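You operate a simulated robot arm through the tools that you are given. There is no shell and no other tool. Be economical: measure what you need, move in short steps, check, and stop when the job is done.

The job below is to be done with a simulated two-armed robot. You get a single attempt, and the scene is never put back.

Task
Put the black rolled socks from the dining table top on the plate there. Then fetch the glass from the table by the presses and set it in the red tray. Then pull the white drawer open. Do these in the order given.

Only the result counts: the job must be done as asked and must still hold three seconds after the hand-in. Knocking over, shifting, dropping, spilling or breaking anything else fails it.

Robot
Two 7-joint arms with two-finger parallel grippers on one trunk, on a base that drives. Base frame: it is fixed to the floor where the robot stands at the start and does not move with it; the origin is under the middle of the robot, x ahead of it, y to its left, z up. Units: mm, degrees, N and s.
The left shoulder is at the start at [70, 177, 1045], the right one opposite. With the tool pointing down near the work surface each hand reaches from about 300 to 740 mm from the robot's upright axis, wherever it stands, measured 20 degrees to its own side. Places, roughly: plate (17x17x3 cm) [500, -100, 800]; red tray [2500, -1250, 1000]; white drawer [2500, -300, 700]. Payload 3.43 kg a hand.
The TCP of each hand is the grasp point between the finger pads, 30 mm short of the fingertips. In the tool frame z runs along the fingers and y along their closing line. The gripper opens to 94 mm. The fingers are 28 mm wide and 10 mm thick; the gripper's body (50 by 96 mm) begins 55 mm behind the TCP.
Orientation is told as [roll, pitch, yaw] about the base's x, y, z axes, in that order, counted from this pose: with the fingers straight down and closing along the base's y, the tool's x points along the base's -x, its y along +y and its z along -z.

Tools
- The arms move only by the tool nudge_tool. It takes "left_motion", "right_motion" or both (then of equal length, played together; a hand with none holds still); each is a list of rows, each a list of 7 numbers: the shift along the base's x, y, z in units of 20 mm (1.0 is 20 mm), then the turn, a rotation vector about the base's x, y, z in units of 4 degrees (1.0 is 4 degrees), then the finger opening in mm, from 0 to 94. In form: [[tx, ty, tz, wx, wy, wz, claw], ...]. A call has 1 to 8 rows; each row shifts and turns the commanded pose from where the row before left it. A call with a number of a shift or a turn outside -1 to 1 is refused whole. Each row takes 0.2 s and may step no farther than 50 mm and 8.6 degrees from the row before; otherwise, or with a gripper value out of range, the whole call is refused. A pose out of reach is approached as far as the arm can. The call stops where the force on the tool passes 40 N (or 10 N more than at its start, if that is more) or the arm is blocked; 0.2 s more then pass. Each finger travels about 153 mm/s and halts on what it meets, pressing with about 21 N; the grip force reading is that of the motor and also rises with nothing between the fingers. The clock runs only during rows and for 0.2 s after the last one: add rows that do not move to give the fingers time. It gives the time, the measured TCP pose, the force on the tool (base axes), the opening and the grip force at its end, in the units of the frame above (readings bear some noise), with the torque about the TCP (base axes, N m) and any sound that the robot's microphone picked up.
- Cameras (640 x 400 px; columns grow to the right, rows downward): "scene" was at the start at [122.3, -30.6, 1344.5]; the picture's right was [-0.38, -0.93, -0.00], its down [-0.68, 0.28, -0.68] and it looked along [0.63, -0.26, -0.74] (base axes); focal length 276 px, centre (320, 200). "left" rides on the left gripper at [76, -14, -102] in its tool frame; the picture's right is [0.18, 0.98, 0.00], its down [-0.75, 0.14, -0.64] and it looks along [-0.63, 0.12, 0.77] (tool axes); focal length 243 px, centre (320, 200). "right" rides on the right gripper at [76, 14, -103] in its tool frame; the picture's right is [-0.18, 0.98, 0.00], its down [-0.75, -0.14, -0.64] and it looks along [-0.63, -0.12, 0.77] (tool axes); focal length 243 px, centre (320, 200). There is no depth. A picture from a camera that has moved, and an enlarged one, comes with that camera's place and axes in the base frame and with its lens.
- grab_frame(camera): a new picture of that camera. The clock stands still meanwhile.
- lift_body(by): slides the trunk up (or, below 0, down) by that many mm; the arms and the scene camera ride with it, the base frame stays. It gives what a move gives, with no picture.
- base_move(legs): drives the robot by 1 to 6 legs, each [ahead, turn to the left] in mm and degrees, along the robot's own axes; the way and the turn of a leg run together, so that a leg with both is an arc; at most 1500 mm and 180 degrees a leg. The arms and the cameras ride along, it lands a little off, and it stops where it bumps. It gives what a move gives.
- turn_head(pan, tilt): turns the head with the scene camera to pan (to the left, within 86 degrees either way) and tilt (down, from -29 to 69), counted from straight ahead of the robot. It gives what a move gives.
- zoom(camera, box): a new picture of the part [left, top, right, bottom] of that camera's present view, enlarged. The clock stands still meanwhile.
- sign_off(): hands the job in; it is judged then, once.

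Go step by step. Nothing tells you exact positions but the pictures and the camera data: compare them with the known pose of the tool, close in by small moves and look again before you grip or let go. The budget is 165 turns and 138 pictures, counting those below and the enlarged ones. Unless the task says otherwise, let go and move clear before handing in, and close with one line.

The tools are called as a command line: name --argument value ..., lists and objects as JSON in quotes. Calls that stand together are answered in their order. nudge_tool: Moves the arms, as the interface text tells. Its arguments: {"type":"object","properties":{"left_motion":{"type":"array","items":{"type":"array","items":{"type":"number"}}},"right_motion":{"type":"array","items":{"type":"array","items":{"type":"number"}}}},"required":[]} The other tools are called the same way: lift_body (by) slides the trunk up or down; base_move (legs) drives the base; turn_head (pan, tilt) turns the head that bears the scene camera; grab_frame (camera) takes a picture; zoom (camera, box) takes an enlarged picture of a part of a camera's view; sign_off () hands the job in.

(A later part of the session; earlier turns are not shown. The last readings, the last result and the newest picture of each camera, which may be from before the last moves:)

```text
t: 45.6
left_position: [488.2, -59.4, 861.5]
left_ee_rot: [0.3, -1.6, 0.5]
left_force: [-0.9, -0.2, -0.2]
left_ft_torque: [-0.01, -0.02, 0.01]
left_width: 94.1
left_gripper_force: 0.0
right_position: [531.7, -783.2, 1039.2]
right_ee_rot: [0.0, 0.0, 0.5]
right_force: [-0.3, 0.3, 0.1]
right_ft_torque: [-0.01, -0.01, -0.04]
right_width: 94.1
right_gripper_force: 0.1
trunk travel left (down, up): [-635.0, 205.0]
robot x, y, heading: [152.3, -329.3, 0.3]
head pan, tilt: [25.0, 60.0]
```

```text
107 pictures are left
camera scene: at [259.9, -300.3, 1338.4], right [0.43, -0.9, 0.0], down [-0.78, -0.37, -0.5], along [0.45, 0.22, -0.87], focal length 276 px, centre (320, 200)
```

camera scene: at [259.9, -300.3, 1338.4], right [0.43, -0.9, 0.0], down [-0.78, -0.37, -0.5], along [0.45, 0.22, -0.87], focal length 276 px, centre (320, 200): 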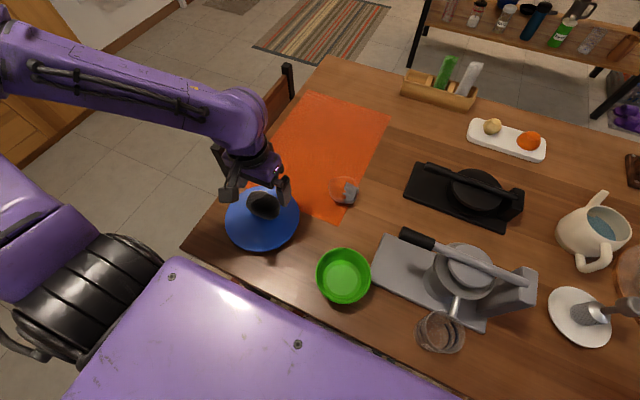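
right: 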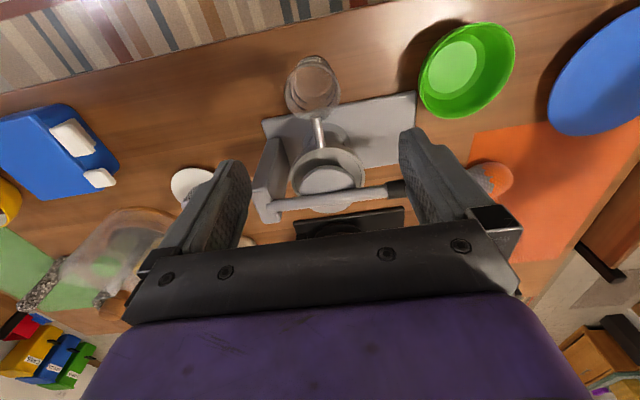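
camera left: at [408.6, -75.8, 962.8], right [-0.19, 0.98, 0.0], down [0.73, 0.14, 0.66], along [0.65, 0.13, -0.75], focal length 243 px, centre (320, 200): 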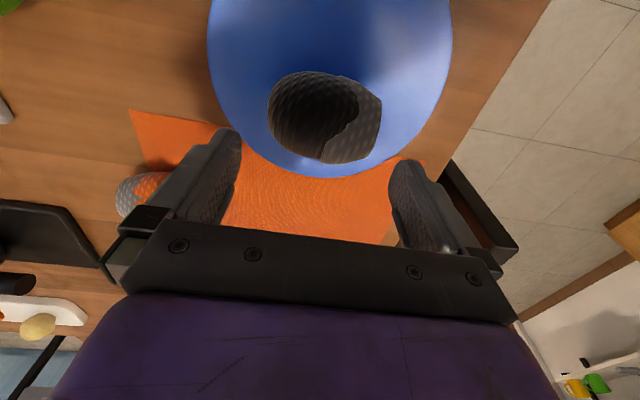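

The socks rest on the plate. I'll raise the left hand clear, then back the base ~200 mm so the glass comes into the right hand's reach.

nudge_tool --left_motion '[[0, 0, 1, 0, 0, 0, 94], [0, 0, 1, 0, 0, 0, 94], [0, 0, 1, 0, 0, 0, 94], [0, 0, 1, 0, 0, 0, 94], [0, 0, 1, 0, 0, 0, 94], [0, 0, 1, 0, 0, 0, 94], [0, 0, 1, 0, 0, 0, 94]]'

base_move --legs '[[-200, 0]]'

turn_head --pan -10 --tilt 50

grab_frame --camera "scene"

grab_frame --camera "right"

```text
t: 47.2
left_position: [486.7, -59.3, 1003.1]
left_ee_rot: [0.2, -1.5, 0.5]
left_force: [-0.4, 0.1, -0.3]
left_ft_torque: [0.0, -0.01, -0.01]
left_width: 93.8
left_gripper_force: 0.1
right_position: [533.8, -782.7, 1040.7]
right_ee_rot: [0.0, 0.0, 0.4]
right_force: [0.1, 0.4, 0.6]
right_ft_torque: [-0.01, 0.0, 0.0]
right_width: 93.8
right_gripper_force: 0.1
trunk travel left (down, up): [-635.0, 205.0]
robot x, y, heading: [151.7, -327.4, 0.6]
head pan, tilt: [25.0, 60.0]
```

```text
t: 48.8
left_position: [284.8, -61.6, 1002.3]
left_ee_rot: [0.2, -1.4, 0.6]
left_force: [-0.2, 0.1, -1.0]
left_ft_torque: [-0.01, 0.0, 0.01]
left_width: 94.2
left_gripper_force: 0.0
right_position: [331.1, -784.8, 1039.6]
right_ee_rot: [-0.1, -0.1, 0.7]
right_force: [0.4, 0.3, 1.1]
right_ft_torque: [-0.02, -0.02, 0.01]
right_width: 93.8
right_gripper_force: 0.1
trunk travel left (down, up): [-635.0, 205.0]
robot x, y, heading: [-47.4, -330.4, 0.7]
head pan, tilt: [25.0, 60.0]
```

```text
t: 49.8
left_position: [285.8, -61.6, 1000.3]
left_ee_rot: [0.2, -1.5, 0.5]
left_force: [0.1, -1.1, 0.0]
left_ft_torque: [0.01, 0.0, 0.01]
left_width: 93.9
left_gripper_force: 0.0
right_position: [330.5, -784.0, 1039.6]
right_ee_rot: [0.0, -0.1, 0.6]
right_force: [-0.1, 0.2, 0.5]
right_ft_torque: [0.03, 0.0, -0.01]
right_width: 93.9
right_gripper_force: 0.1
trunk travel left (down, up): [-635.0, 205.0]
robot x, y, heading: [-49.6, -331.5, 0.6]
head pan, tilt: [-10.0, 50.0]
```

```text
106 pictures are left
camera scene: at [74.5, -343.6, 1350.9], right [-0.16, -0.99, 0.0], down [-0.76, 0.12, -0.64], along [0.63, -0.1, -0.77], focal length 276 px, centre (320, 200)
```

scene: 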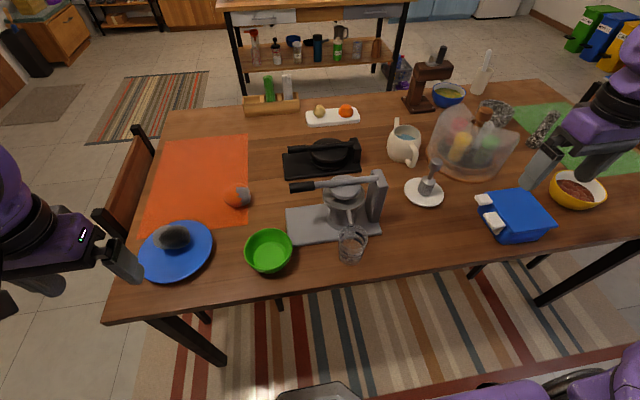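

```text
105 pictures are left
camera right: at [255.2, -771.0, 1142.2], right [0.17, 0.98, 0.0], down [0.75, -0.13, 0.64], along [0.63, -0.11, -0.77], focal length 243 px, centre (320, 200)
```

right: 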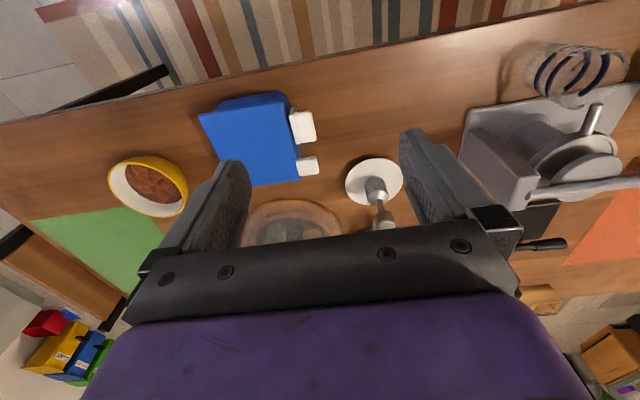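

zoom --camera "scene" --box '[280, 160, 420, 280]'

zoom --camera "right" --box '[440, 0, 640, 140]'

```text
3.33 times, centred on (350, 220) of scene
camera zoom: at [74.5, -343.6, 1350.9], right [-0.16, -0.99, 0.0], down [-0.76, 0.12, -0.64], along [0.63, -0.1, -0.77], focal length 920 px, centre (220, 133)
```

zoom: 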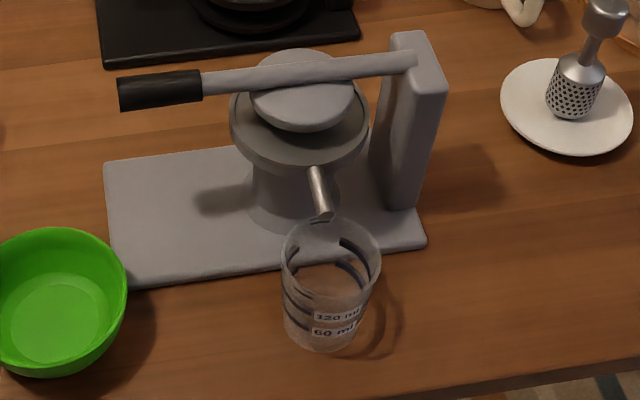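

```text
2.86 times, centred on (540, 70) of right
camera zoom: at [255.2, -771.0, 1142.2], right [0.17, 0.98, 0.0], down [0.75, -0.13, 0.64], along [0.63, -0.11, -0.77], focal length 693 px, centre (-309, 571)
```

zoom: 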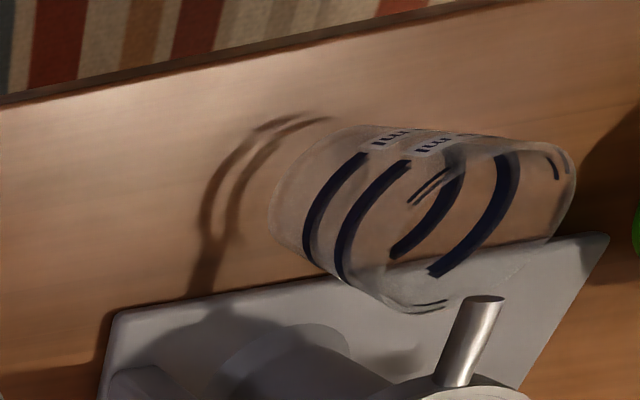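

The glass is an empty measuring glass about 60 mm wide at (372,-463), rim z≈850, with the press spout just behind it. I'll bring the right hand over it, tilted ~20° so its body stays clear of the press.

nudge_tool --right_motion '[[0, 1, 0, 0, -1, 0, 94], [0, 1, 0, 0, -1, 0, 94], [0, 1, 0, 0, -1, 0, 94], [0, 1, 0, 0, -1, 0, 94], [0, 1, 0, 0, -1, 0, 94], [0, 1, 0, 0, 0, 0, 94], [0, 1, 0, 0, 0, 0, 94], [0, 1, 0, 0, 0, 0, 94]]'

nudge_tool --right_motion '[[0, 1, -0.5, 0, 0, 0, 94], [0, 1, -0.5, 0, 0, 0, 94], [0, 1, -0.5, 0, 0, 0, 94], [0, 1, -0.5, 0, 0, 0, 94], [0, 1, -0.5, 0, 0, 0, 94], [0, 1, -0.5, 0, 0, 0, 94], [0, 1, -0.5, 0, 0, 0, 94], [0, 1, -0.5, 0, 0, 0, 94]]'

grab_frame --camera "right"

grab_frame --camera "scene"

```text
t: 51.6
left_position: [286.8, -61.4, 1001.9]
left_ee_rot: [0.2, -1.4, 0.5]
left_force: [-0.3, -0.1, 0.3]
left_ft_torque: [-0.03, 0.02, -0.02]
left_width: 93.8
left_gripper_force: 0.0
right_position: [386.3, -687.3, 1006.8]
right_ee_rot: [0.7, -20.0, 0.0]
right_force: [-0.6, -0.4, 0.8]
right_ft_torque: [-0.02, 0.0, 0.0]
right_width: 94.1
right_gripper_force: 0.0
right hand out of reach, approached as far as the arm can: row 3, 4, 5, 6, 7, 8
trunk travel left (down, up): [-635.0, 205.0]
robot x, y, heading: [-52.7, -331.7, 0.5]
head pan, tilt: [-10.0, 50.0]
```

```text
t: 53.4
left_position: [285.2, -60.5, 1001.6]
left_ee_rot: [0.2, -1.6, 0.5]
left_force: [-0.6, -0.2, 0.1]
left_ft_torque: [-0.01, -0.03, 0.01]
left_width: 93.7
left_gripper_force: 0.0
right_position: [407.5, -538.8, 915.2]
right_ee_rot: [0.7, -20.1, -0.1]
right_force: [0.6, 0.1, -0.4]
right_ft_torque: [0.0, -0.01, 0.01]
right_width: 94.1
right_gripper_force: 0.0
right hand out of reach, approached as far as the arm can: row 1, 2, 3, 4, 5
trunk travel left (down, up): [-635.0, 205.0]
robot x, y, heading: [-52.9, -331.7, 0.6]
head pan, tilt: [-10.0, 50.0]
```

```text
102 pictures are left
camera right: at [301.0, -526.1, 985.8], right [0.17, 0.98, 0.07], down [0.49, -0.15, 0.86], along [0.86, -0.11, -0.5], focal length 243 px, centre (320, 200)
```

right: 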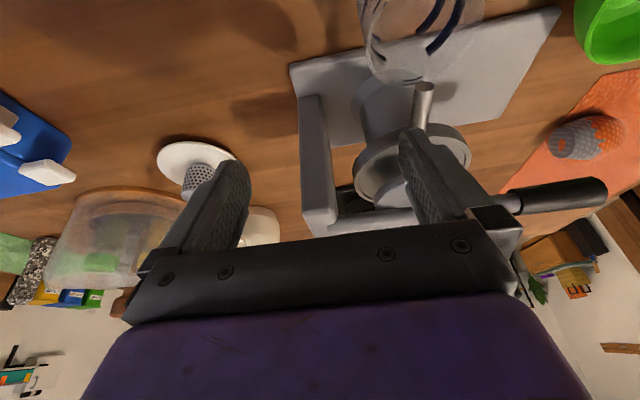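

```text
101 pictures are left
camera scene: at [74.6, -343.0, 1351.0], right [-0.16, -0.99, 0.0], down [-0.76, 0.12, -0.64], along [0.63, -0.1, -0.77], focal length 276 px, centre (320, 200)
```

scene: 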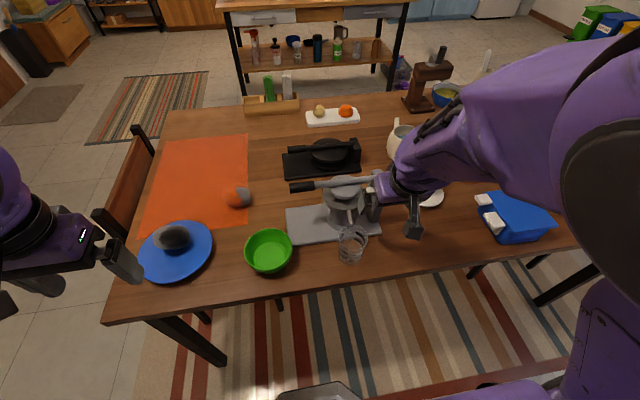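

The right arm is too folded at this distance. I'll raise the hand and back the base off another 120 mm.

nudge_tool --right_motion '[[-0.3, 0, 1, 0, 0, 0, 94], [-0.3, 0, 1, 0, 0, 0, 94], [0, 0, 1, 0, 0, 0, 94]]'

base_move --legs '[[-130, 0]]'

nudge_tool --right_motion '[[0.5, 0.5, 0, 0, 0, 0, 94], [0.5, 0.5, 0, 0, 0, 0, 94], [0.5, 0.5, 0, 0, 0, 0, 94], [0.5, 0.5, 0, 0, 0, 0, 94]]'

grab_frame --camera "right"

```text
t: 54.2
left_position: [285.6, -61.2, 1002.2]
left_ee_rot: [0.3, -1.4, 0.5]
left_force: [0.0, -0.3, -0.4]
left_ft_torque: [-0.03, 0.01, 0.01]
left_width: 94.0
left_gripper_force: 0.1
right_position: [430.7, -550.0, 953.7]
right_ee_rot: [1.3, -20.5, 0.0]
right_force: [0.2, -1.1, 0.5]
right_ft_torque: [-0.01, -0.01, -0.01]
right_width: 93.8
right_gripper_force: 0.0
right hand out of reach, approached as far as the arm can: row 1, 2, 3
trunk travel left (down, up): [-635.0, 205.0]
robot x, y, heading: [-47.3, -331.7, 0.7]
head pan, tilt: [-10.0, 50.0]
```

```text
t: 55.5
left_position: [154.2, -61.4, 1001.8]
left_ee_rot: [0.2, -1.5, 0.5]
left_force: [0.2, -0.4, 0.6]
left_ft_torque: [-0.02, 0.0, -0.01]
left_width: 94.0
left_gripper_force: 0.1
right_position: [298.4, -553.2, 950.8]
right_ee_rot: [1.1, -20.1, -0.2]
right_force: [-0.4, 0.6, -0.1]
right_ft_torque: [0.01, -0.01, -0.02]
right_width: 94.2
right_gripper_force: 0.1
trunk travel left (down, up): [-635.0, 205.0]
robot x, y, heading: [-181.3, -336.1, 0.8]
head pan, tilt: [-10.0, 50.0]
```

```text
t: 56.5
left_position: [153.5, -62.7, 1001.0]
left_ee_rot: [0.1, -1.5, 0.4]
left_force: [0.4, 0.1, -0.4]
left_ft_torque: [0.0, 0.03, 0.01]
left_width: 94.0
left_gripper_force: 0.0
right_position: [340.0, -513.2, 951.7]
right_ee_rot: [1.2, -20.0, -0.3]
right_force: [-0.6, -0.8, -0.1]
right_ft_torque: [-0.02, -0.01, 0.04]
right_width: 94.1
right_gripper_force: 0.0
trunk travel left (down, up): [-635.0, 205.0]
robot x, y, heading: [-179.5, -334.8, 0.8]
head pan, tilt: [-10.0, 50.0]
```

```text
100 pictures are left
camera right: at [232.7, -500.4, 1021.0], right [0.17, 0.98, 0.08], down [0.49, -0.16, 0.86], along [0.86, -0.11, -0.51], focal length 243 px, centre (320, 200)
```

right: 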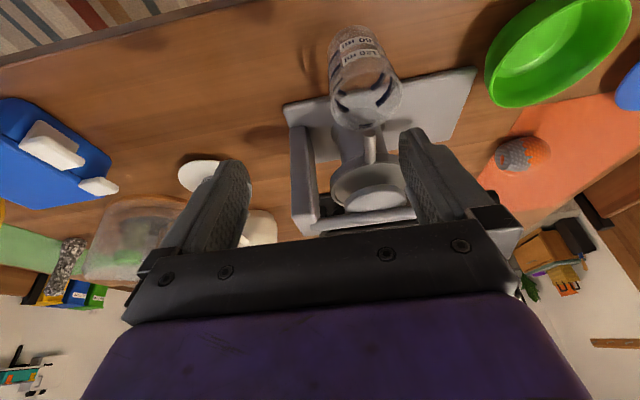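

Glass is at about (374,-467). Moving above it with fingertips still over the rim.

nudge_tool --right_motion '[[0.5, 0.8, 0, 0, 0, 0, 94], [0.6, 0.8, -0.5, 0, 0, 0, 94], [0.6, 0.7, -0.7, 0, 0, 0, 94], [0, 0, -0.7, 0, 0, 0, 94]]'

grab_frame --camera "right"

turn_head --pan -10 --tilt 40

grab_frame --camera "scene"

```text
t: 57.5
left_position: [154.5, -63.4, 1001.4]
left_ee_rot: [0.2, -1.6, 0.5]
left_force: [0.2, 0.5, 0.6]
left_ft_torque: [0.01, 0.01, -0.04]
left_width: 94.3
left_gripper_force: 0.1
right_position: [374.0, -467.7, 912.2]
right_ee_rot: [1.1, -19.9, -0.1]
right_force: [-0.2, 0.2, -0.1]
right_ft_torque: [0.0, 0.0, -0.06]
right_width: 94.0
right_gripper_force: 0.0
trunk travel left (down, up): [-635.0, 205.0]
robot x, y, heading: [-178.5, -333.0, 0.7]
head pan, tilt: [-10.0, 50.0]
```

```text
99 pictures are left
camera right: at [266.2, -455.1, 982.3], right [0.17, 0.98, 0.08], down [0.49, -0.16, 0.86], along [0.86, -0.1, -0.51], focal length 243 px, centre (320, 200)
```

right: 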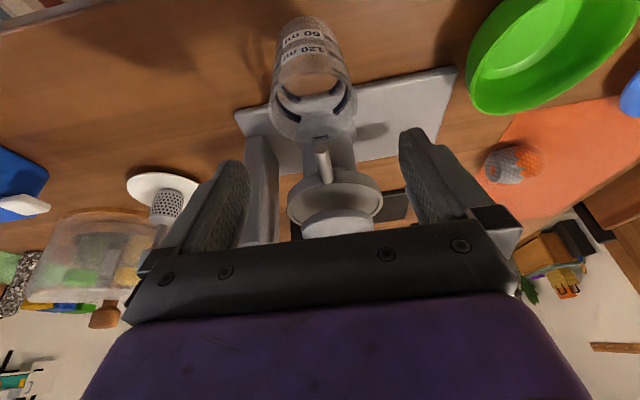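

```text
t: 58.2
left_position: [154.3, -64.3, 1001.9]
left_ee_rot: [0.2, -1.5, 0.5]
left_force: [0.3, 0.5, -0.5]
left_ft_torque: [-0.04, 0.01, 0.01]
left_width: 93.8
left_gripper_force: 0.1
right_position: [373.3, -467.5, 911.8]
right_ee_rot: [1.2, -20.0, -0.3]
right_force: [-0.7, 0.1, 0.2]
right_ft_torque: [0.02, -0.02, -0.02]
right_width: 93.7
right_gripper_force: 0.0
trunk travel left (down, up): [-635.0, 205.0]
robot x, y, heading: [-184.1, -329.7, 0.6]
head pan, tilt: [-10.0, 40.0]
```

```text
98 pictures are left
camera scene: at [-49.1, -346.3, 1365.1], right [-0.16, -0.99, 0.0], down [-0.63, 0.1, -0.77], along [0.76, -0.12, -0.64], focal length 276 px, centre (320, 200)
```

scene: 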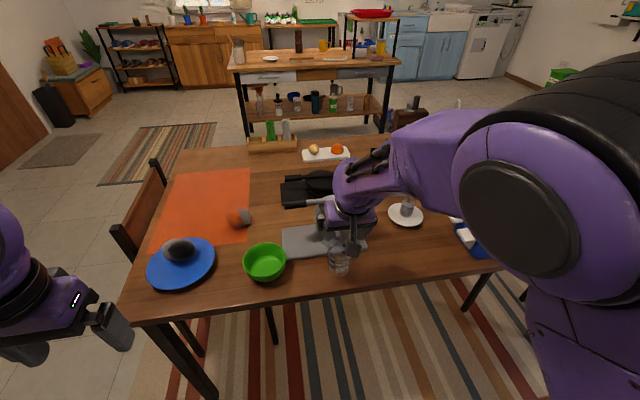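

Glass lines up in y. Descending to z≈822.

nudge_tool --right_motion '[[0, 0, -0.9, 0, 0, 0, 94], [0, 0, -0.9, 0, 0, 0, 94], [0, 0, -0.9, 0, 0, 0, 94]]'

grab_frame --camera "right"

```text
t: 59.0
left_position: [155.7, -62.7, 1001.4]
left_ee_rot: [0.2, -1.4, 0.5]
left_force: [0.1, 0.0, 0.1]
left_ft_torque: [-0.01, 0.01, 0.05]
left_width: 93.9
left_gripper_force: 0.0
right_position: [374.0, -467.3, 857.9]
right_ee_rot: [1.2, -20.0, -0.1]
right_force: [-0.1, 0.5, -0.4]
right_ft_torque: [0.01, 0.05, -0.01]
right_width: 93.8
right_gripper_force: 0.1
trunk travel left (down, up): [-635.0, 205.0]
robot x, y, heading: [-181.5, -331.7, 0.5]
head pan, tilt: [-10.0, 40.0]
```

```text
97 pictures are left
camera right: at [267.3, -454.5, 929.0], right [0.17, 0.98, 0.08], down [0.49, -0.16, 0.86], along [0.86, -0.1, -0.51], focal length 243 px, centre (320, 200)
```

right: 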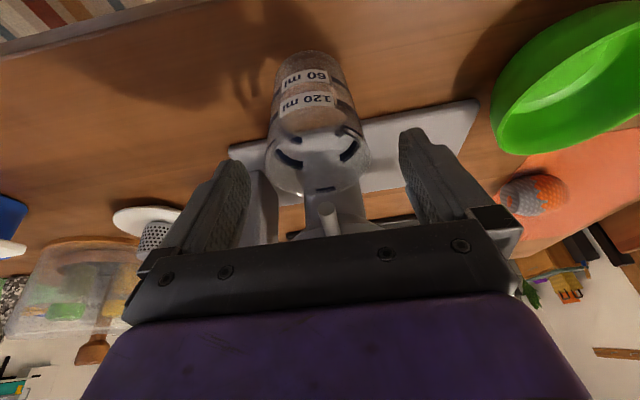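

Rim is about z 837. Going down another ~46 mm and checking.

nudge_tool --right_motion '[[0, 0, -0.8, 0, 0, 0, 94], [0, 0, -0.8, 0, 0, 0, 94], [0, 0, -0.7, 0, 0, 0, 94]]'

grab_frame --camera "right"

zoom --camera "scene" --box '[280, 180, 420, 290]'

```text
t: 59.8
left_position: [154.8, -62.3, 1001.2]
left_ee_rot: [0.2, -1.5, 0.5]
left_force: [0.2, 0.2, -0.5]
left_ft_torque: [0.0, 0.01, 0.03]
left_width: 94.0
left_gripper_force: 0.0
right_position: [373.3, -467.0, 813.0]
right_ee_rot: [1.2, -20.0, -0.2]
right_force: [-0.5, -1.5, 0.4]
right_ft_torque: [0.02, 0.04, -0.03]
right_width: 94.0
right_gripper_force: 0.0
trunk travel left (down, up): [-635.0, 205.0]
robot x, y, heading: [-182.2, -335.1, 0.5]
head pan, tilt: [-10.0, 40.0]
```

```text
96 pictures are left
camera right: at [265.7, -454.3, 882.7], right [0.17, 0.98, 0.08], down [0.49, -0.16, 0.86], along [0.86, -0.1, -0.51], focal length 243 px, centre (320, 200)
```

right: 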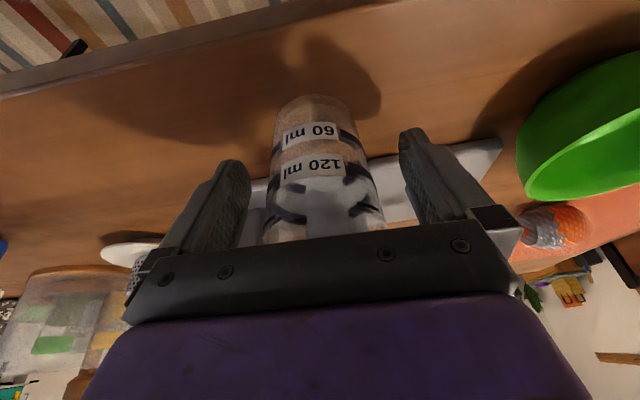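

```text
3.64 times, centred on (350, 235) of scene
camera zoom: at [-48.6, -346.4, 1365.1], right [-0.16, -0.99, 0.0], down [-0.63, 0.1, -0.77], along [0.76, -0.12, -0.64], focal length 1004 px, centre (211, 73)
```

zoom: 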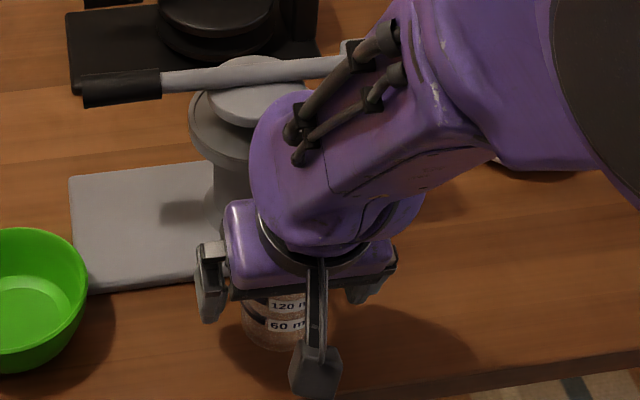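

The glass is centred between the fingers. Closing.

nudge_tool --right_motion '[[0, 0, 0, 0, 0, 0, 75], [0, 0, 0, 0, 0, 0, 60], [0, 0, 0, 0, 0, 0, 40], [0, 0, 0, 0, 0, 0, 40]]'

grab_frame --camera "right"

```text
t: 60.8
left_position: [154.0, -62.4, 1002.4]
left_ee_rot: [0.2, -1.6, 0.5]
left_force: [0.8, 0.3, 0.7]
left_ft_torque: [0.02, -0.01, 0.03]
left_width: 94.0
left_gripper_force: 0.2
right_position: [371.9, -468.0, 812.6]
right_ee_rot: [1.2, -20.0, -0.2]
right_force: [0.1, -0.3, 1.2]
right_ft_torque: [-0.09, -0.08, -0.03]
right_width: 66.1
right_gripper_force: 21.2
trunk travel left (down, up): [-635.0, 205.0]
robot x, y, heading: [-182.9, -329.5, 0.9]
head pan, tilt: [-10.0, 40.0]
```

```text
94 pictures are left
camera right: at [265.4, -454.5, 883.1], right [0.17, 0.98, 0.08], down [0.49, -0.16, 0.86], along [0.86, -0.1, -0.51], focal length 243 px, centre (320, 200)
```

right: 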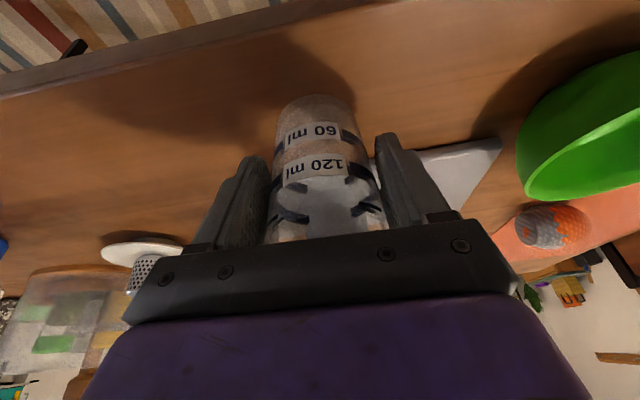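

Firm grip at 66 mm. Lifting while pulling slightly back from the spout.

nudge_tool --right_motion '[[-0.2, 0, 0.25, 0, 0, 0, 40], [-0.6, 0, 0.4, 0, 0, 0, 40], [-0.8, 0, 0.6, 0, 0, 0, 40], [-0.5, 0, 1, 0, 0, 0, 40], [0, 0, 1, 0, 0, 0, 40], [0, 0, 1, 0, 0, 0, 40], [0, 0, 1, 0, 0, 0, 40], [0, 0, 1, 0, 0, 0, 40]]'

grab_frame --camera "right"

grab_frame --camera "scene"

```text
t: 62.6
left_position: [153.9, -63.2, 1001.9]
left_ee_rot: [0.2, -1.5, 0.4]
left_force: [-0.2, 0.5, 0.3]
left_ft_torque: [0.01, 0.02, 0.01]
left_width: 94.2
left_gripper_force: 0.0
right_position: [331.1, -468.0, 937.8]
right_ee_rot: [1.2, -20.0, -0.1]
right_force: [0.5, -0.2, -0.8]
right_ft_torque: [0.0, 0.03, 0.0]
right_width: 66.2
right_gripper_force: 21.0
trunk travel left (down, up): [-635.0, 205.0]
robot x, y, heading: [-181.5, -335.4, 0.7]
head pan, tilt: [-10.0, 40.0]
```

```text
93 pictures are left
camera right: at [224.3, -454.9, 1008.2], right [0.17, 0.98, 0.08], down [0.49, -0.16, 0.86], along [0.86, -0.1, -0.51], focal length 243 px, centre (320, 200)
```

right: 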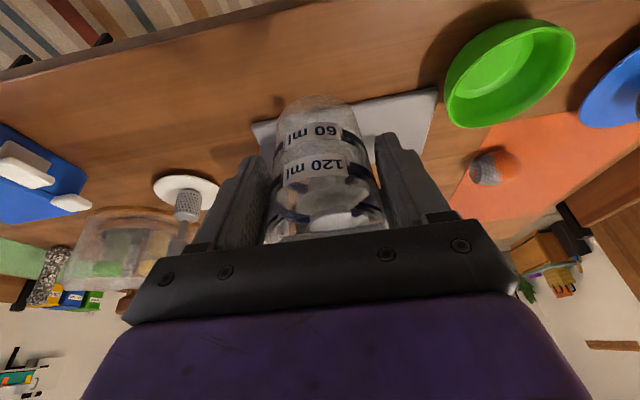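

```text
92 pictures are left
camera scene: at [-49.2, -346.3, 1365.1], right [-0.16, -0.99, 0.0], down [-0.63, 0.1, -0.77], along [0.76, -0.12, -0.64], focal length 276 px, centre (320, 200)
```

scene: 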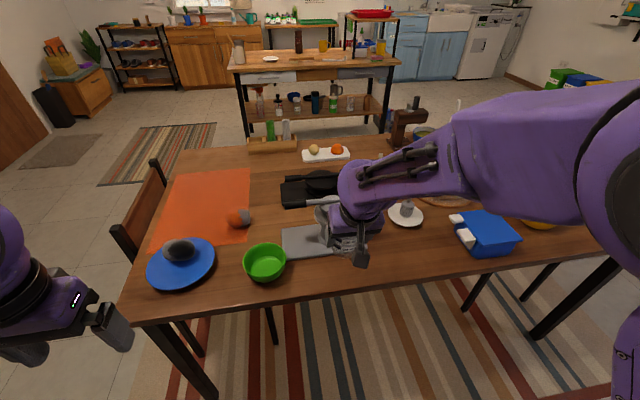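

Glass is in hand. I'll raise the trunk, then drive around the table's left end (wide free floor there) and look at the counter.

lift_body --by 150

base_move --legs '[[-60, 0], [0, 90], [1080, 0], [0, -90], [1000, 0]]'

turn_head --pan -35 --tilt 25

grab_frame --camera "scene"

```text
t: 64.3
left_position: [155.1, -62.3, 1151.6]
left_ee_rot: [0.2, -1.5, 0.5]
left_force: [-0.2, -0.6, 0.1]
left_ft_torque: [-0.03, 0.01, 0.02]
left_width: 94.2
left_gripper_force: 0.1
right_position: [331.6, -467.8, 1086.9]
right_ee_rot: [1.2, -20.0, -0.2]
right_force: [-0.3, -0.7, -2.2]
right_ft_torque: [0.02, 0.03, 0.0]
right_width: 65.9
right_gripper_force: 21.1
trunk travel left (down, up): [-785.0, 55.0]
robot x, y, heading: [-181.1, -331.5, 0.7]
head pan, tilt: [-10.0, 40.0]
```

```text
t: 83.0
left_position: [1072.9, 1019.1, 1152.2]
left_ee_rot: [0.2, -1.5, -0.1]
left_force: [-0.5, -0.3, -0.2]
left_ft_torque: [0.0, 0.02, 0.0]
left_width: 93.9
left_gripper_force: 0.1
right_position: [1245.9, 612.8, 1087.6]
right_ee_rot: [1.2, -20.0, -0.8]
right_force: [0.2, 0.5, -2.0]
right_ft_torque: [-0.01, -0.01, -0.01]
right_width: 65.1
right_gripper_force: 21.2
trunk travel left (down, up): [-785.0, 55.0]
robot x, y, heading: [737.0, 749.1, 0.2]
head pan, tilt: [-10.0, 40.0]
```

```text
t: 83.9
left_position: [1072.9, 1019.3, 1151.5]
left_ee_rot: [0.3, -1.5, -0.1]
left_force: [-1.1, -1.1, -0.8]
left_ft_torque: [0.01, 0.01, 0.0]
left_width: 93.9
left_gripper_force: 0.0
right_position: [1245.5, 613.0, 1087.6]
right_ee_rot: [1.2, -20.1, -0.7]
right_force: [-0.3, -0.6, -2.1]
right_ft_torque: [0.0, 0.06, -0.01]
right_width: 65.2
right_gripper_force: 21.5
trunk travel left (down, up): [-785.0, 55.0]
robot x, y, heading: [736.7, 752.1, 0.2]
head pan, tilt: [-35.0, 25.0]
```

```text
91 pictures are left
camera scene: at [859.4, 699.8, 1538.4], right [-0.57, -0.82, 0.0], down [-0.35, 0.24, -0.91], along [0.74, -0.52, -0.42], focal length 276 px, centre (320, 200)
```

scene: 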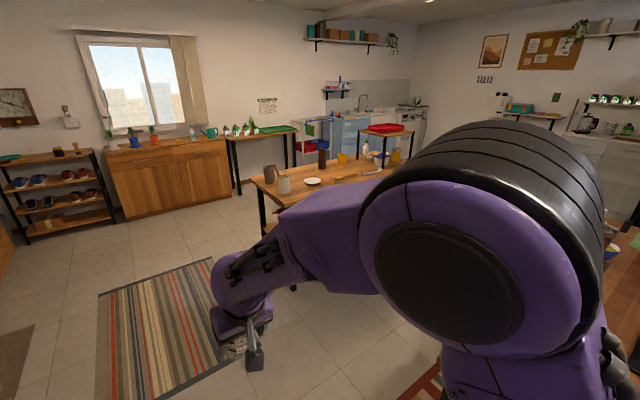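

Tray triangulates to about (2530,-1180, ~1050-1100). I'll advance to x≈1500 and look at the counter and tray stand more closely.

base_move --legs '[[780, 0], [0, -60]]'

turn_head --pan 20 --tilt 25

grab_frame --camera "scene"

```text
t: 90.8
left_position: [1933.0, 600.2, 1151.7]
left_ee_rot: [0.2, -1.5, -59.2]
left_force: [-0.4, 0.6, 0.1]
left_ft_torque: [0.03, 0.03, 0.01]
left_width: 93.8
left_gripper_force: 0.1
right_position: [1672.1, 243.2, 1086.8]
right_ee_rot: [1.2, -20.1, -59.9]
right_force: [-0.5, 0.5, -1.5]
right_ft_torque: [0.04, 0.0, 0.01]
right_width: 64.8
right_gripper_force: 21.2
trunk travel left (down, up): [-785.0, 55.0]
robot x, y, heading: [1534.1, 756.3, -59.1]
head pan, tilt: [-35.0, 25.0]
```

```text
t: 92.0
left_position: [1933.7, 599.9, 1151.9]
left_ee_rot: [0.3, -1.5, -59.2]
left_force: [-0.2, -0.9, 0.0]
left_ft_torque: [-0.01, 0.0, 0.0]
left_width: 94.0
left_gripper_force: 0.1
right_position: [1672.5, 242.9, 1086.3]
right_ee_rot: [1.2, -20.0, -59.9]
right_force: [0.2, -0.3, -1.8]
right_ft_torque: [0.02, 0.0, 0.02]
right_width: 65.0
right_gripper_force: 21.1
trunk travel left (down, up): [-785.0, 55.0]
robot x, y, heading: [1534.0, 754.3, -59.2]
head pan, tilt: [20.0, 25.0]
```

```text
90 pictures are left
camera scene: at [1626.1, 652.2, 1538.4], right [-0.63, -0.78, 0.0], down [-0.33, 0.27, -0.91], along [0.7, -0.57, -0.42], focal length 276 px, centre (320, 200)
```

scene: 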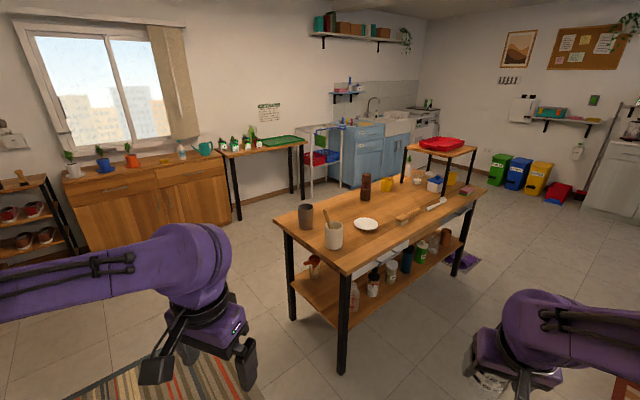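

zoom --camera "scene" --box '[340, 110, 520, 230]'

zoom --camera "scene" --box '[260, 180, 500, 380]'

```text
3.33 times, centred on (430, 170) of scene
camera zoom: at [1626.1, 652.2, 1538.4], right [-0.63, -0.78, 0.0], down [-0.33, 0.27, -0.91], along [0.7, -0.57, -0.42], focal length 920 px, centre (-47, 300)
```

zoom: 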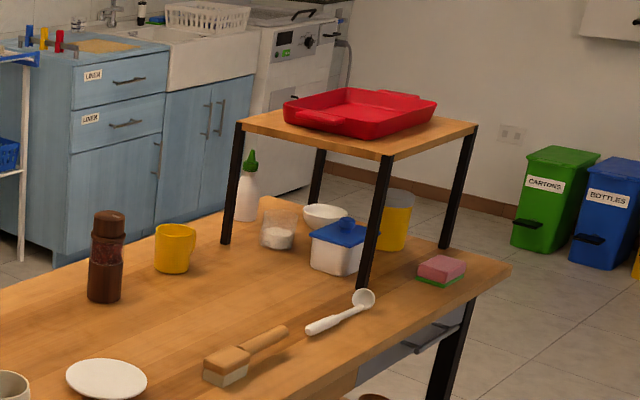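

```text
2.00 times, centred on (380, 280) of scene
camera zoom: at [1626.1, 652.2, 1538.4], right [-0.63, -0.78, 0.0], down [-0.33, 0.27, -0.91], along [0.7, -0.57, -0.42], focal length 552 px, centre (200, 40)
```

zoom: 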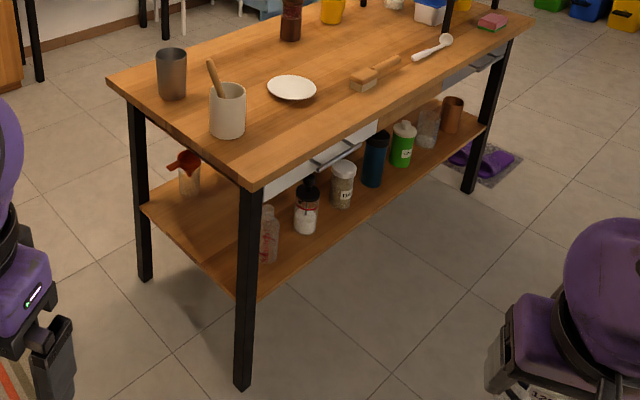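

The tray sits on a riser (top z≈1045) at the island's right end, tray centre ≈ (2610,-1290); the white drawer is at the left end. I'll drive down the aisle to (1720,-1100) and face the island.

base_move --legs '[[0, -25.1], [930, 0], [930, 0], [0, 84.3]]'

turn_head --pan -15 --tilt 25

grab_frame --camera "scene"

grab_frame --camera "right"

```text
t: 106.2
left_position: [2046.7, -830.8, 1151.1]
left_ee_rot: [0.3, -1.5, -0.7]
left_force: [0.0, -0.3, 0.1]
left_ft_torque: [0.01, -0.02, -0.01]
left_width: 93.9
left_gripper_force: 0.0
right_position: [2214.8, -1240.0, 1086.4]
right_ee_rot: [1.3, -19.9, -1.5]
right_force: [0.3, 0.0, -1.7]
right_ft_torque: [-0.01, 0.04, 0.05]
right_width: 64.4
right_gripper_force: 20.9
trunk travel left (down, up): [-785.0, 55.0]
robot x, y, heading: [1706.3, -1095.9, -0.3]
head pan, tilt: [20.0, 25.0]
```

```text
t: 107.2
left_position: [2046.8, -830.3, 1151.6]
left_ee_rot: [0.2, -1.6, -0.6]
left_force: [-0.9, -0.2, -0.8]
left_ft_torque: [0.03, -0.01, 0.0]
left_width: 94.2
left_gripper_force: 0.0
right_position: [2213.9, -1240.2, 1088.0]
right_ee_rot: [1.2, -19.9, -1.3]
right_force: [0.2, 0.3, -1.4]
right_ft_torque: [0.04, 0.04, -0.01]
right_width: 64.5
right_gripper_force: 21.3
trunk travel left (down, up): [-785.0, 55.0]
robot x, y, heading: [1702.8, -1095.4, -0.5]
head pan, tilt: [-15.0, 25.0]
```

```text
87 pictures are left
camera scene: at [1842.5, -1119.4, 1538.4], right [-0.27, -0.96, 0.0], down [-0.41, 0.11, -0.91], along [0.87, -0.24, -0.42], focal length 276 px, centre (320, 200)
```

scene: 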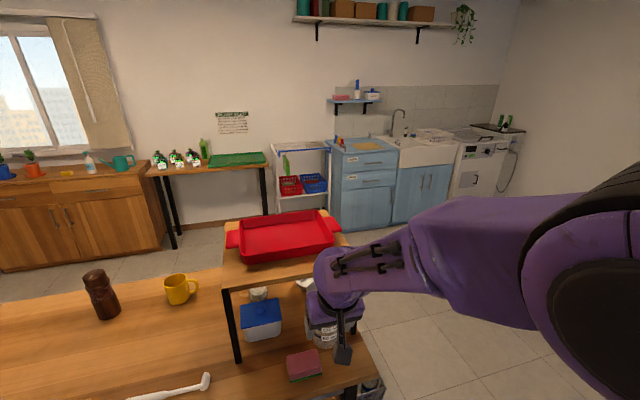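

```text
86 pictures are left
camera right: at [2108.3, -1224.8, 1157.9], right [0.19, 0.98, 0.08], down [0.49, -0.17, 0.86], along [0.85, -0.12, -0.51], focal length 243 px, centre (320, 200)
```

right: 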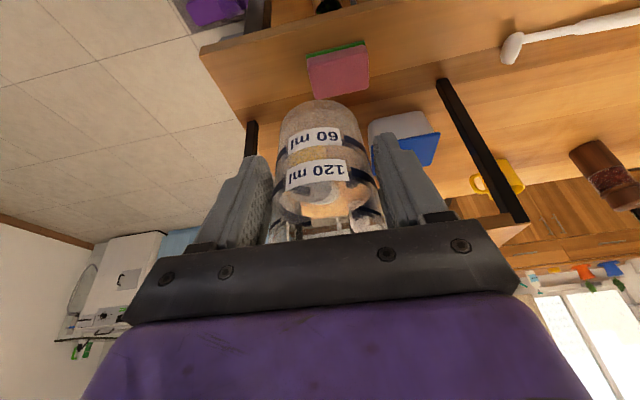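

Tray interior spans roughly x 2490–2670, y −1100…−1330, centre (2582,−1215). I'll raise trunk and hand so the glass clears the tray rim before driving in.

lift_body --by 52

nudge_tool --right_motion '[[0, 0, 1, 0, 0, 0, 40], [0, 0, 1, 0, 0, 0, 40], [0, 0, 1, 0, 0, 0, 40]]'

grab_frame --camera "right"

grab_frame --camera "scene"

```text
t: 108.2
left_position: [2046.5, -831.2, 1203.4]
left_ee_rot: [0.2, -1.5, -0.7]
left_force: [0.9, 1.0, 0.1]
left_ft_torque: [0.01, -0.02, 0.03]
left_width: 94.1
left_gripper_force: 0.1
right_position: [2214.7, -1240.2, 1138.3]
right_ee_rot: [1.2, -20.0, -1.5]
right_force: [-0.1, 0.1, -1.1]
right_ft_torque: [0.03, 0.02, 0.02]
right_width: 64.6
right_gripper_force: 21.6
trunk travel left (down, up): [-837.0, 3.0]
robot x, y, heading: [1708.0, -1087.3, -0.6]
head pan, tilt: [-15.0, 25.0]
```

```text
t: 109.0
left_position: [2046.7, -830.2, 1204.2]
left_ee_rot: [0.1, -1.5, -0.7]
left_force: [-0.6, 0.9, 0.2]
left_ft_torque: [-0.03, 0.0, -0.03]
left_width: 94.1
left_gripper_force: 0.1
right_position: [2214.0, -1240.6, 1199.6]
right_ee_rot: [1.1, -20.0, -1.5]
right_force: [-0.3, -0.2, -1.8]
right_ft_torque: [0.05, 0.0, -0.01]
right_width: 64.3
right_gripper_force: 21.7
trunk travel left (down, up): [-837.0, 3.0]
robot x, y, heading: [1706.8, -1092.8, -1.0]
head pan, tilt: [-15.0, 25.0]
```

```text
85 pictures are left
camera right: at [2107.5, -1224.5, 1270.4], right [0.19, 0.98, 0.08], down [0.49, -0.17, 0.86], along [0.85, -0.12, -0.51], focal length 243 px, centre (320, 200)
```

right: 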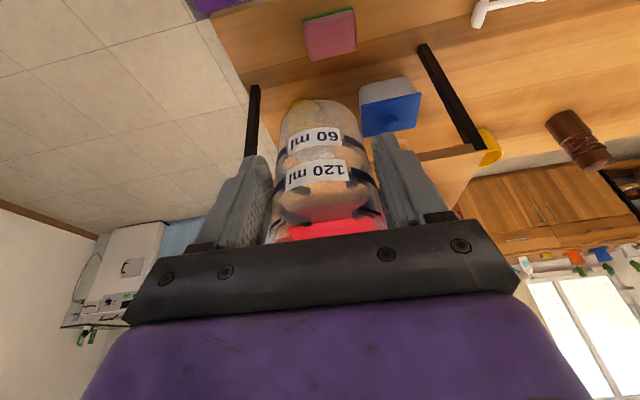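

```text
84 pictures are left
camera scene: at [1842.2, -1119.5, 1590.4], right [-0.27, -0.96, 0.0], down [-0.41, 0.11, -0.91], along [0.87, -0.24, -0.42], focal length 276 px, centre (320, 200)
```

scene: 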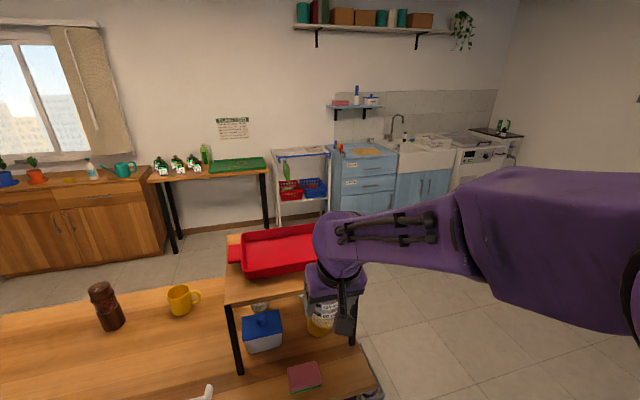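

Driving ahead 200 mm first, then re-measuring.

base_move --legs '[[200, 0.6]]'

turn_head --pan -15 --tilt 40

grab_frame --camera "scene"

grab_frame --camera "right"

grab_frame --camera "left"

```text
t: 110.5
left_position: [2236.1, -829.4, 1204.3]
left_ee_rot: [0.2, -1.7, -0.2]
left_force: [-0.6, -0.4, -0.5]
left_ft_torque: [0.01, -0.03, 0.0]
left_width: 93.8
left_gripper_force: 0.1
right_position: [2408.1, -1237.3, 1201.2]
right_ee_rot: [1.2, -20.0, -0.8]
right_force: [-0.5, 0.8, -1.6]
right_ft_torque: [0.02, 0.03, -0.01]
right_width: 64.2
right_gripper_force: 21.0
trunk travel left (down, up): [-837.0, 3.0]
robot x, y, heading: [1897.8, -1095.7, 0.2]
head pan, tilt: [-15.0, 25.0]
```

```text
t: 111.3
left_position: [2239.4, -827.9, 1202.9]
left_ee_rot: [0.1, -1.4, -0.2]
left_force: [-0.4, 0.0, 0.7]
left_ft_torque: [0.01, 0.0, 0.03]
left_width: 93.9
left_gripper_force: 0.0
right_position: [2411.6, -1236.4, 1199.0]
right_ee_rot: [1.2, -20.0, -0.9]
right_force: [0.7, -0.1, -1.4]
right_ft_torque: [-0.03, 0.06, -0.04]
right_width: 64.3
right_gripper_force: 20.7
trunk travel left (down, up): [-837.0, 3.0]
robot x, y, heading: [1898.1, -1090.7, 0.0]
head pan, tilt: [-15.0, 40.0]
```

```text
83 pictures are left
camera scene: at [2032.6, -1117.4, 1567.0], right [-0.26, -0.97, 0.0], down [-0.62, 0.17, -0.77], along [0.74, -0.2, -0.64], focal length 276 px, centre (320, 200)
```

scene: 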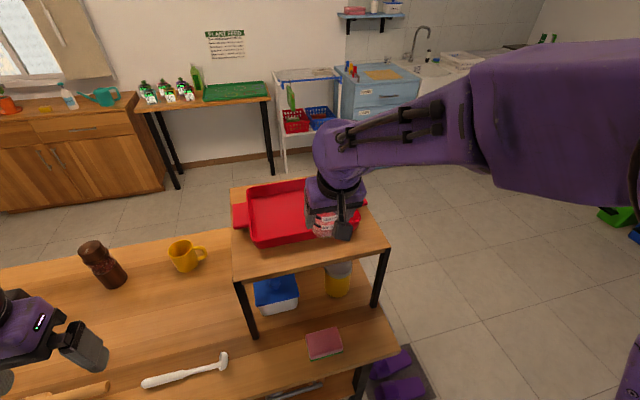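

```text
82 pictures are left
camera right: at [2305.4, -1221.9, 1269.8], right [0.18, 0.98, 0.08], down [0.49, -0.16, 0.86], along [0.85, -0.12, -0.51], focal length 243 px, centre (320, 200)
```

right: 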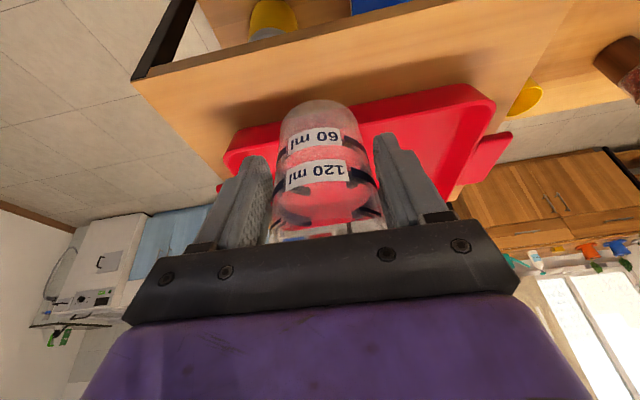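

```text
81 pictures are left
camera left: at [2161.9, -844.3, 1304.8], right [-0.18, 0.98, 0.0], down [0.74, 0.14, 0.66], along [0.65, 0.12, -0.75], focal length 243 px, centre (320, 200)
```

left: 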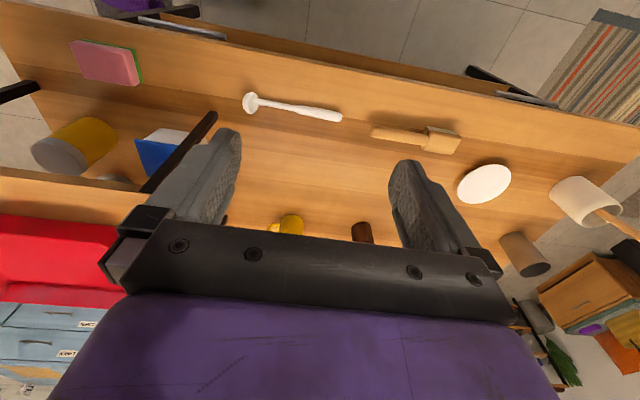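

Tray measures x≈2475–2700, y≈−1090…−1330. Driving 90 mm more and moving the glass over the centre.

base_move --legs '[[90, 0]]'

nudge_tool --right_motion '[[0.9, 0.3, 0, 0, 0, 0, 40], [0.9, 0.3, 0, 0, 0, 0, 40], [0.9, 0.3, 0, 0, 0, 0, 40], [0.9, 0.3, 0, 0, 0, 0, 40]]'

grab_frame --camera "scene"

grab_frame --camera "right"

```text
t: 112.4
left_position: [2320.3, -829.9, 1206.3]
left_ee_rot: [0.3, -2.0, -0.3]
left_force: [-0.7, 0.6, 0.4]
left_ft_torque: [-0.01, -0.07, 0.02]
left_width: 94.0
left_gripper_force: 0.1
right_position: [2490.6, -1235.2, 1203.9]
right_ee_rot: [1.3, -20.4, -0.9]
right_force: [-1.2, -0.3, -1.4]
right_ft_torque: [-0.01, 0.02, -0.04]
right_width: 64.4
right_gripper_force: 20.3
trunk travel left (down, up): [-837.0, 3.0]
robot x, y, heading: [1989.7, -1093.4, 0.1]
head pan, tilt: [-15.0, 40.0]
```

```text
t: 113.4
left_position: [2329.9, -827.9, 1204.0]
left_ee_rot: [0.1, -1.5, -0.2]
left_force: [0.7, 0.2, -0.2]
left_ft_torque: [0.03, -0.03, 0.02]
left_width: 94.1
left_gripper_force: 0.0
right_position: [2572.0, -1213.0, 1198.6]
right_ee_rot: [1.2, -19.9, -0.8]
right_force: [0.5, -0.5, -2.2]
right_ft_torque: [-0.02, 0.03, 0.01]
right_width: 64.3
right_gripper_force: 20.7
trunk travel left (down, up): [-837.0, 3.0]
robot x, y, heading: [1989.1, -1095.0, 0.2]
head pan, tilt: [-15.0, 40.0]
```

```text
80 pictures are left
camera scene: at [2122.0, -1117.1, 1566.9], right [-0.26, -0.97, 0.0], down [-0.62, 0.17, -0.77], along [0.74, -0.2, -0.64], focal length 276 px, centre (320, 200)
```

scene: 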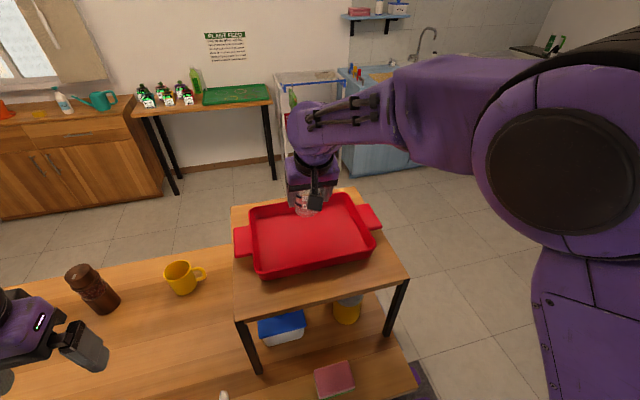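

```text
79 pictures are left
camera right: at [2466.4, -1198.5, 1269.1], right [0.18, 0.98, 0.08], down [0.49, -0.16, 0.86], along [0.85, -0.11, -0.51], focal length 243 px, centre (320, 200)
```

right: 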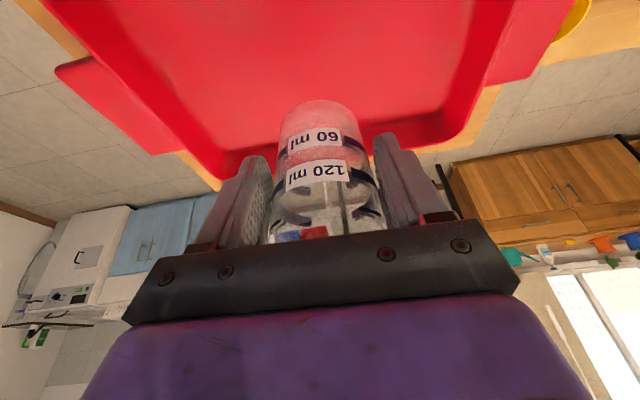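

Tray centre ≈ (2598,−1218). Shifting 20 mm forward and lowering 60 mm.

nudge_tool --right_motion '[[0.5, -0.1, 0, 0, 0, 0, 40], [0.5, -0.1, 0, 0, 0, 0, 40], [0, 0, -0.8, 0, 0, 0, 40], [0, 0, -0.8, 0, 0, 0, 40], [0, 0, -0.8, 0, 0, 0, 40], [0, 0, -0.6, 0, 0, 0, 40]]'

grab_frame --camera "right"

zoom --camera "scene" --box '[220, 150, 420, 290]'

```text
t: 114.8
left_position: [2328.6, -828.2, 1203.4]
left_ee_rot: [0.4, -1.5, -0.1]
left_force: [0.0, 1.2, 0.3]
left_ft_torque: [0.04, 0.03, -0.04]
left_width: 94.1
left_gripper_force: 0.1
right_position: [2592.0, -1216.1, 1139.7]
right_ee_rot: [1.2, -20.1, -0.7]
right_force: [-0.9, 0.1, -2.6]
right_ft_torque: [-0.01, 0.04, 0.0]
right_width: 64.4
right_gripper_force: 20.8
trunk travel left (down, up): [-837.0, 3.0]
robot x, y, heading: [1991.6, -1095.8, 0.2]
head pan, tilt: [-15.0, 40.0]
```

```text
78 pictures are left
camera right: at [2485.5, -1202.0, 1209.8], right [0.18, 0.98, 0.08], down [0.49, -0.16, 0.86], along [0.85, -0.11, -0.51], focal length 243 px, centre (320, 200)
```

right: 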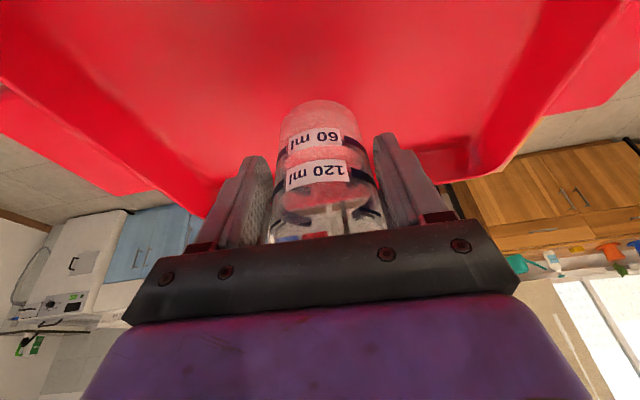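

```text
2.86 times, centred on (320, 220) of scene
camera zoom: at [2120.3, -1117.5, 1567.1], right [-0.26, -0.97, 0.0], down [-0.62, 0.17, -0.77], along [0.74, -0.2, -0.64], focal length 789 px, centre (320, 143)
```

zoom: 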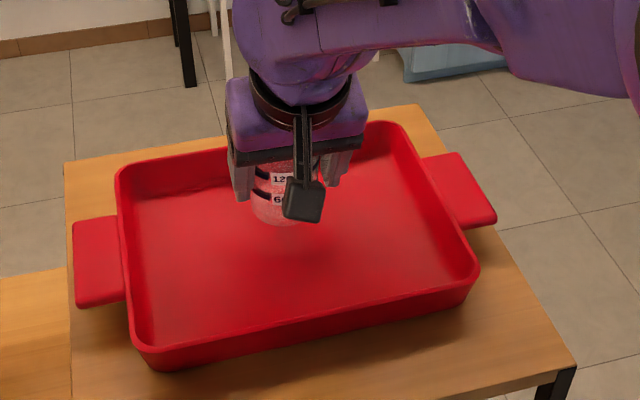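

Lowering slowly until the glass touches the tray floor.

nudge_tool --right_motion '[[0, 0, -0.4, 0, 0, 0, 40], [0, 0, -0.4, 0, 0, 0, 40], [0, 0, -0.3, 0, 0, 0, 40]]'

nudge_tool --right_motion '[[0, 0, -0.2, 0, 0, 0, 40], [0, 0, -0.2, 0, 0, 0, 40]]'

```text
t: 115.6
left_position: [2325.9, -828.5, 1204.5]
left_ee_rot: [0.2, -1.7, -0.3]
left_force: [0.3, 0.0, -0.1]
left_ft_torque: [-0.03, 0.03, -0.02]
left_width: 93.9
left_gripper_force: 0.0
right_position: [2588.7, -1215.4, 1118.9]
right_ee_rot: [1.2, -20.2, -0.8]
right_force: [-3.7, 1.7, 10.2]
right_ft_torque: [-0.14, -0.14, -0.01]
right_width: 57.3
right_gripper_force: 21.1
trunk travel left (down, up): [-837.0, 3.0]
robot x, y, heading: [1990.3, -1095.9, -0.1]
head pan, tilt: [-15.0, 40.0]
```

```text
t: 116.2
left_position: [2325.8, -827.9, 1204.5]
left_ee_rot: [0.3, -1.6, -0.1]
left_force: [-1.0, 0.0, 0.2]
left_ft_torque: [0.03, 0.02, 0.02]
left_width: 94.3
left_gripper_force: 0.0
right_position: [2589.0, -1215.1, 1109.8]
right_ee_rot: [1.1, -20.0, -0.9]
right_force: [-2.5, -0.7, 9.2]
right_ft_torque: [-0.04, -0.11, -0.01]
right_width: 55.1
right_gripper_force: 21.0
trunk travel left (down, up): [-837.0, 3.0]
robot x, y, heading: [1989.0, -1096.0, -0.1]
head pan, tilt: [-15.0, 40.0]
```

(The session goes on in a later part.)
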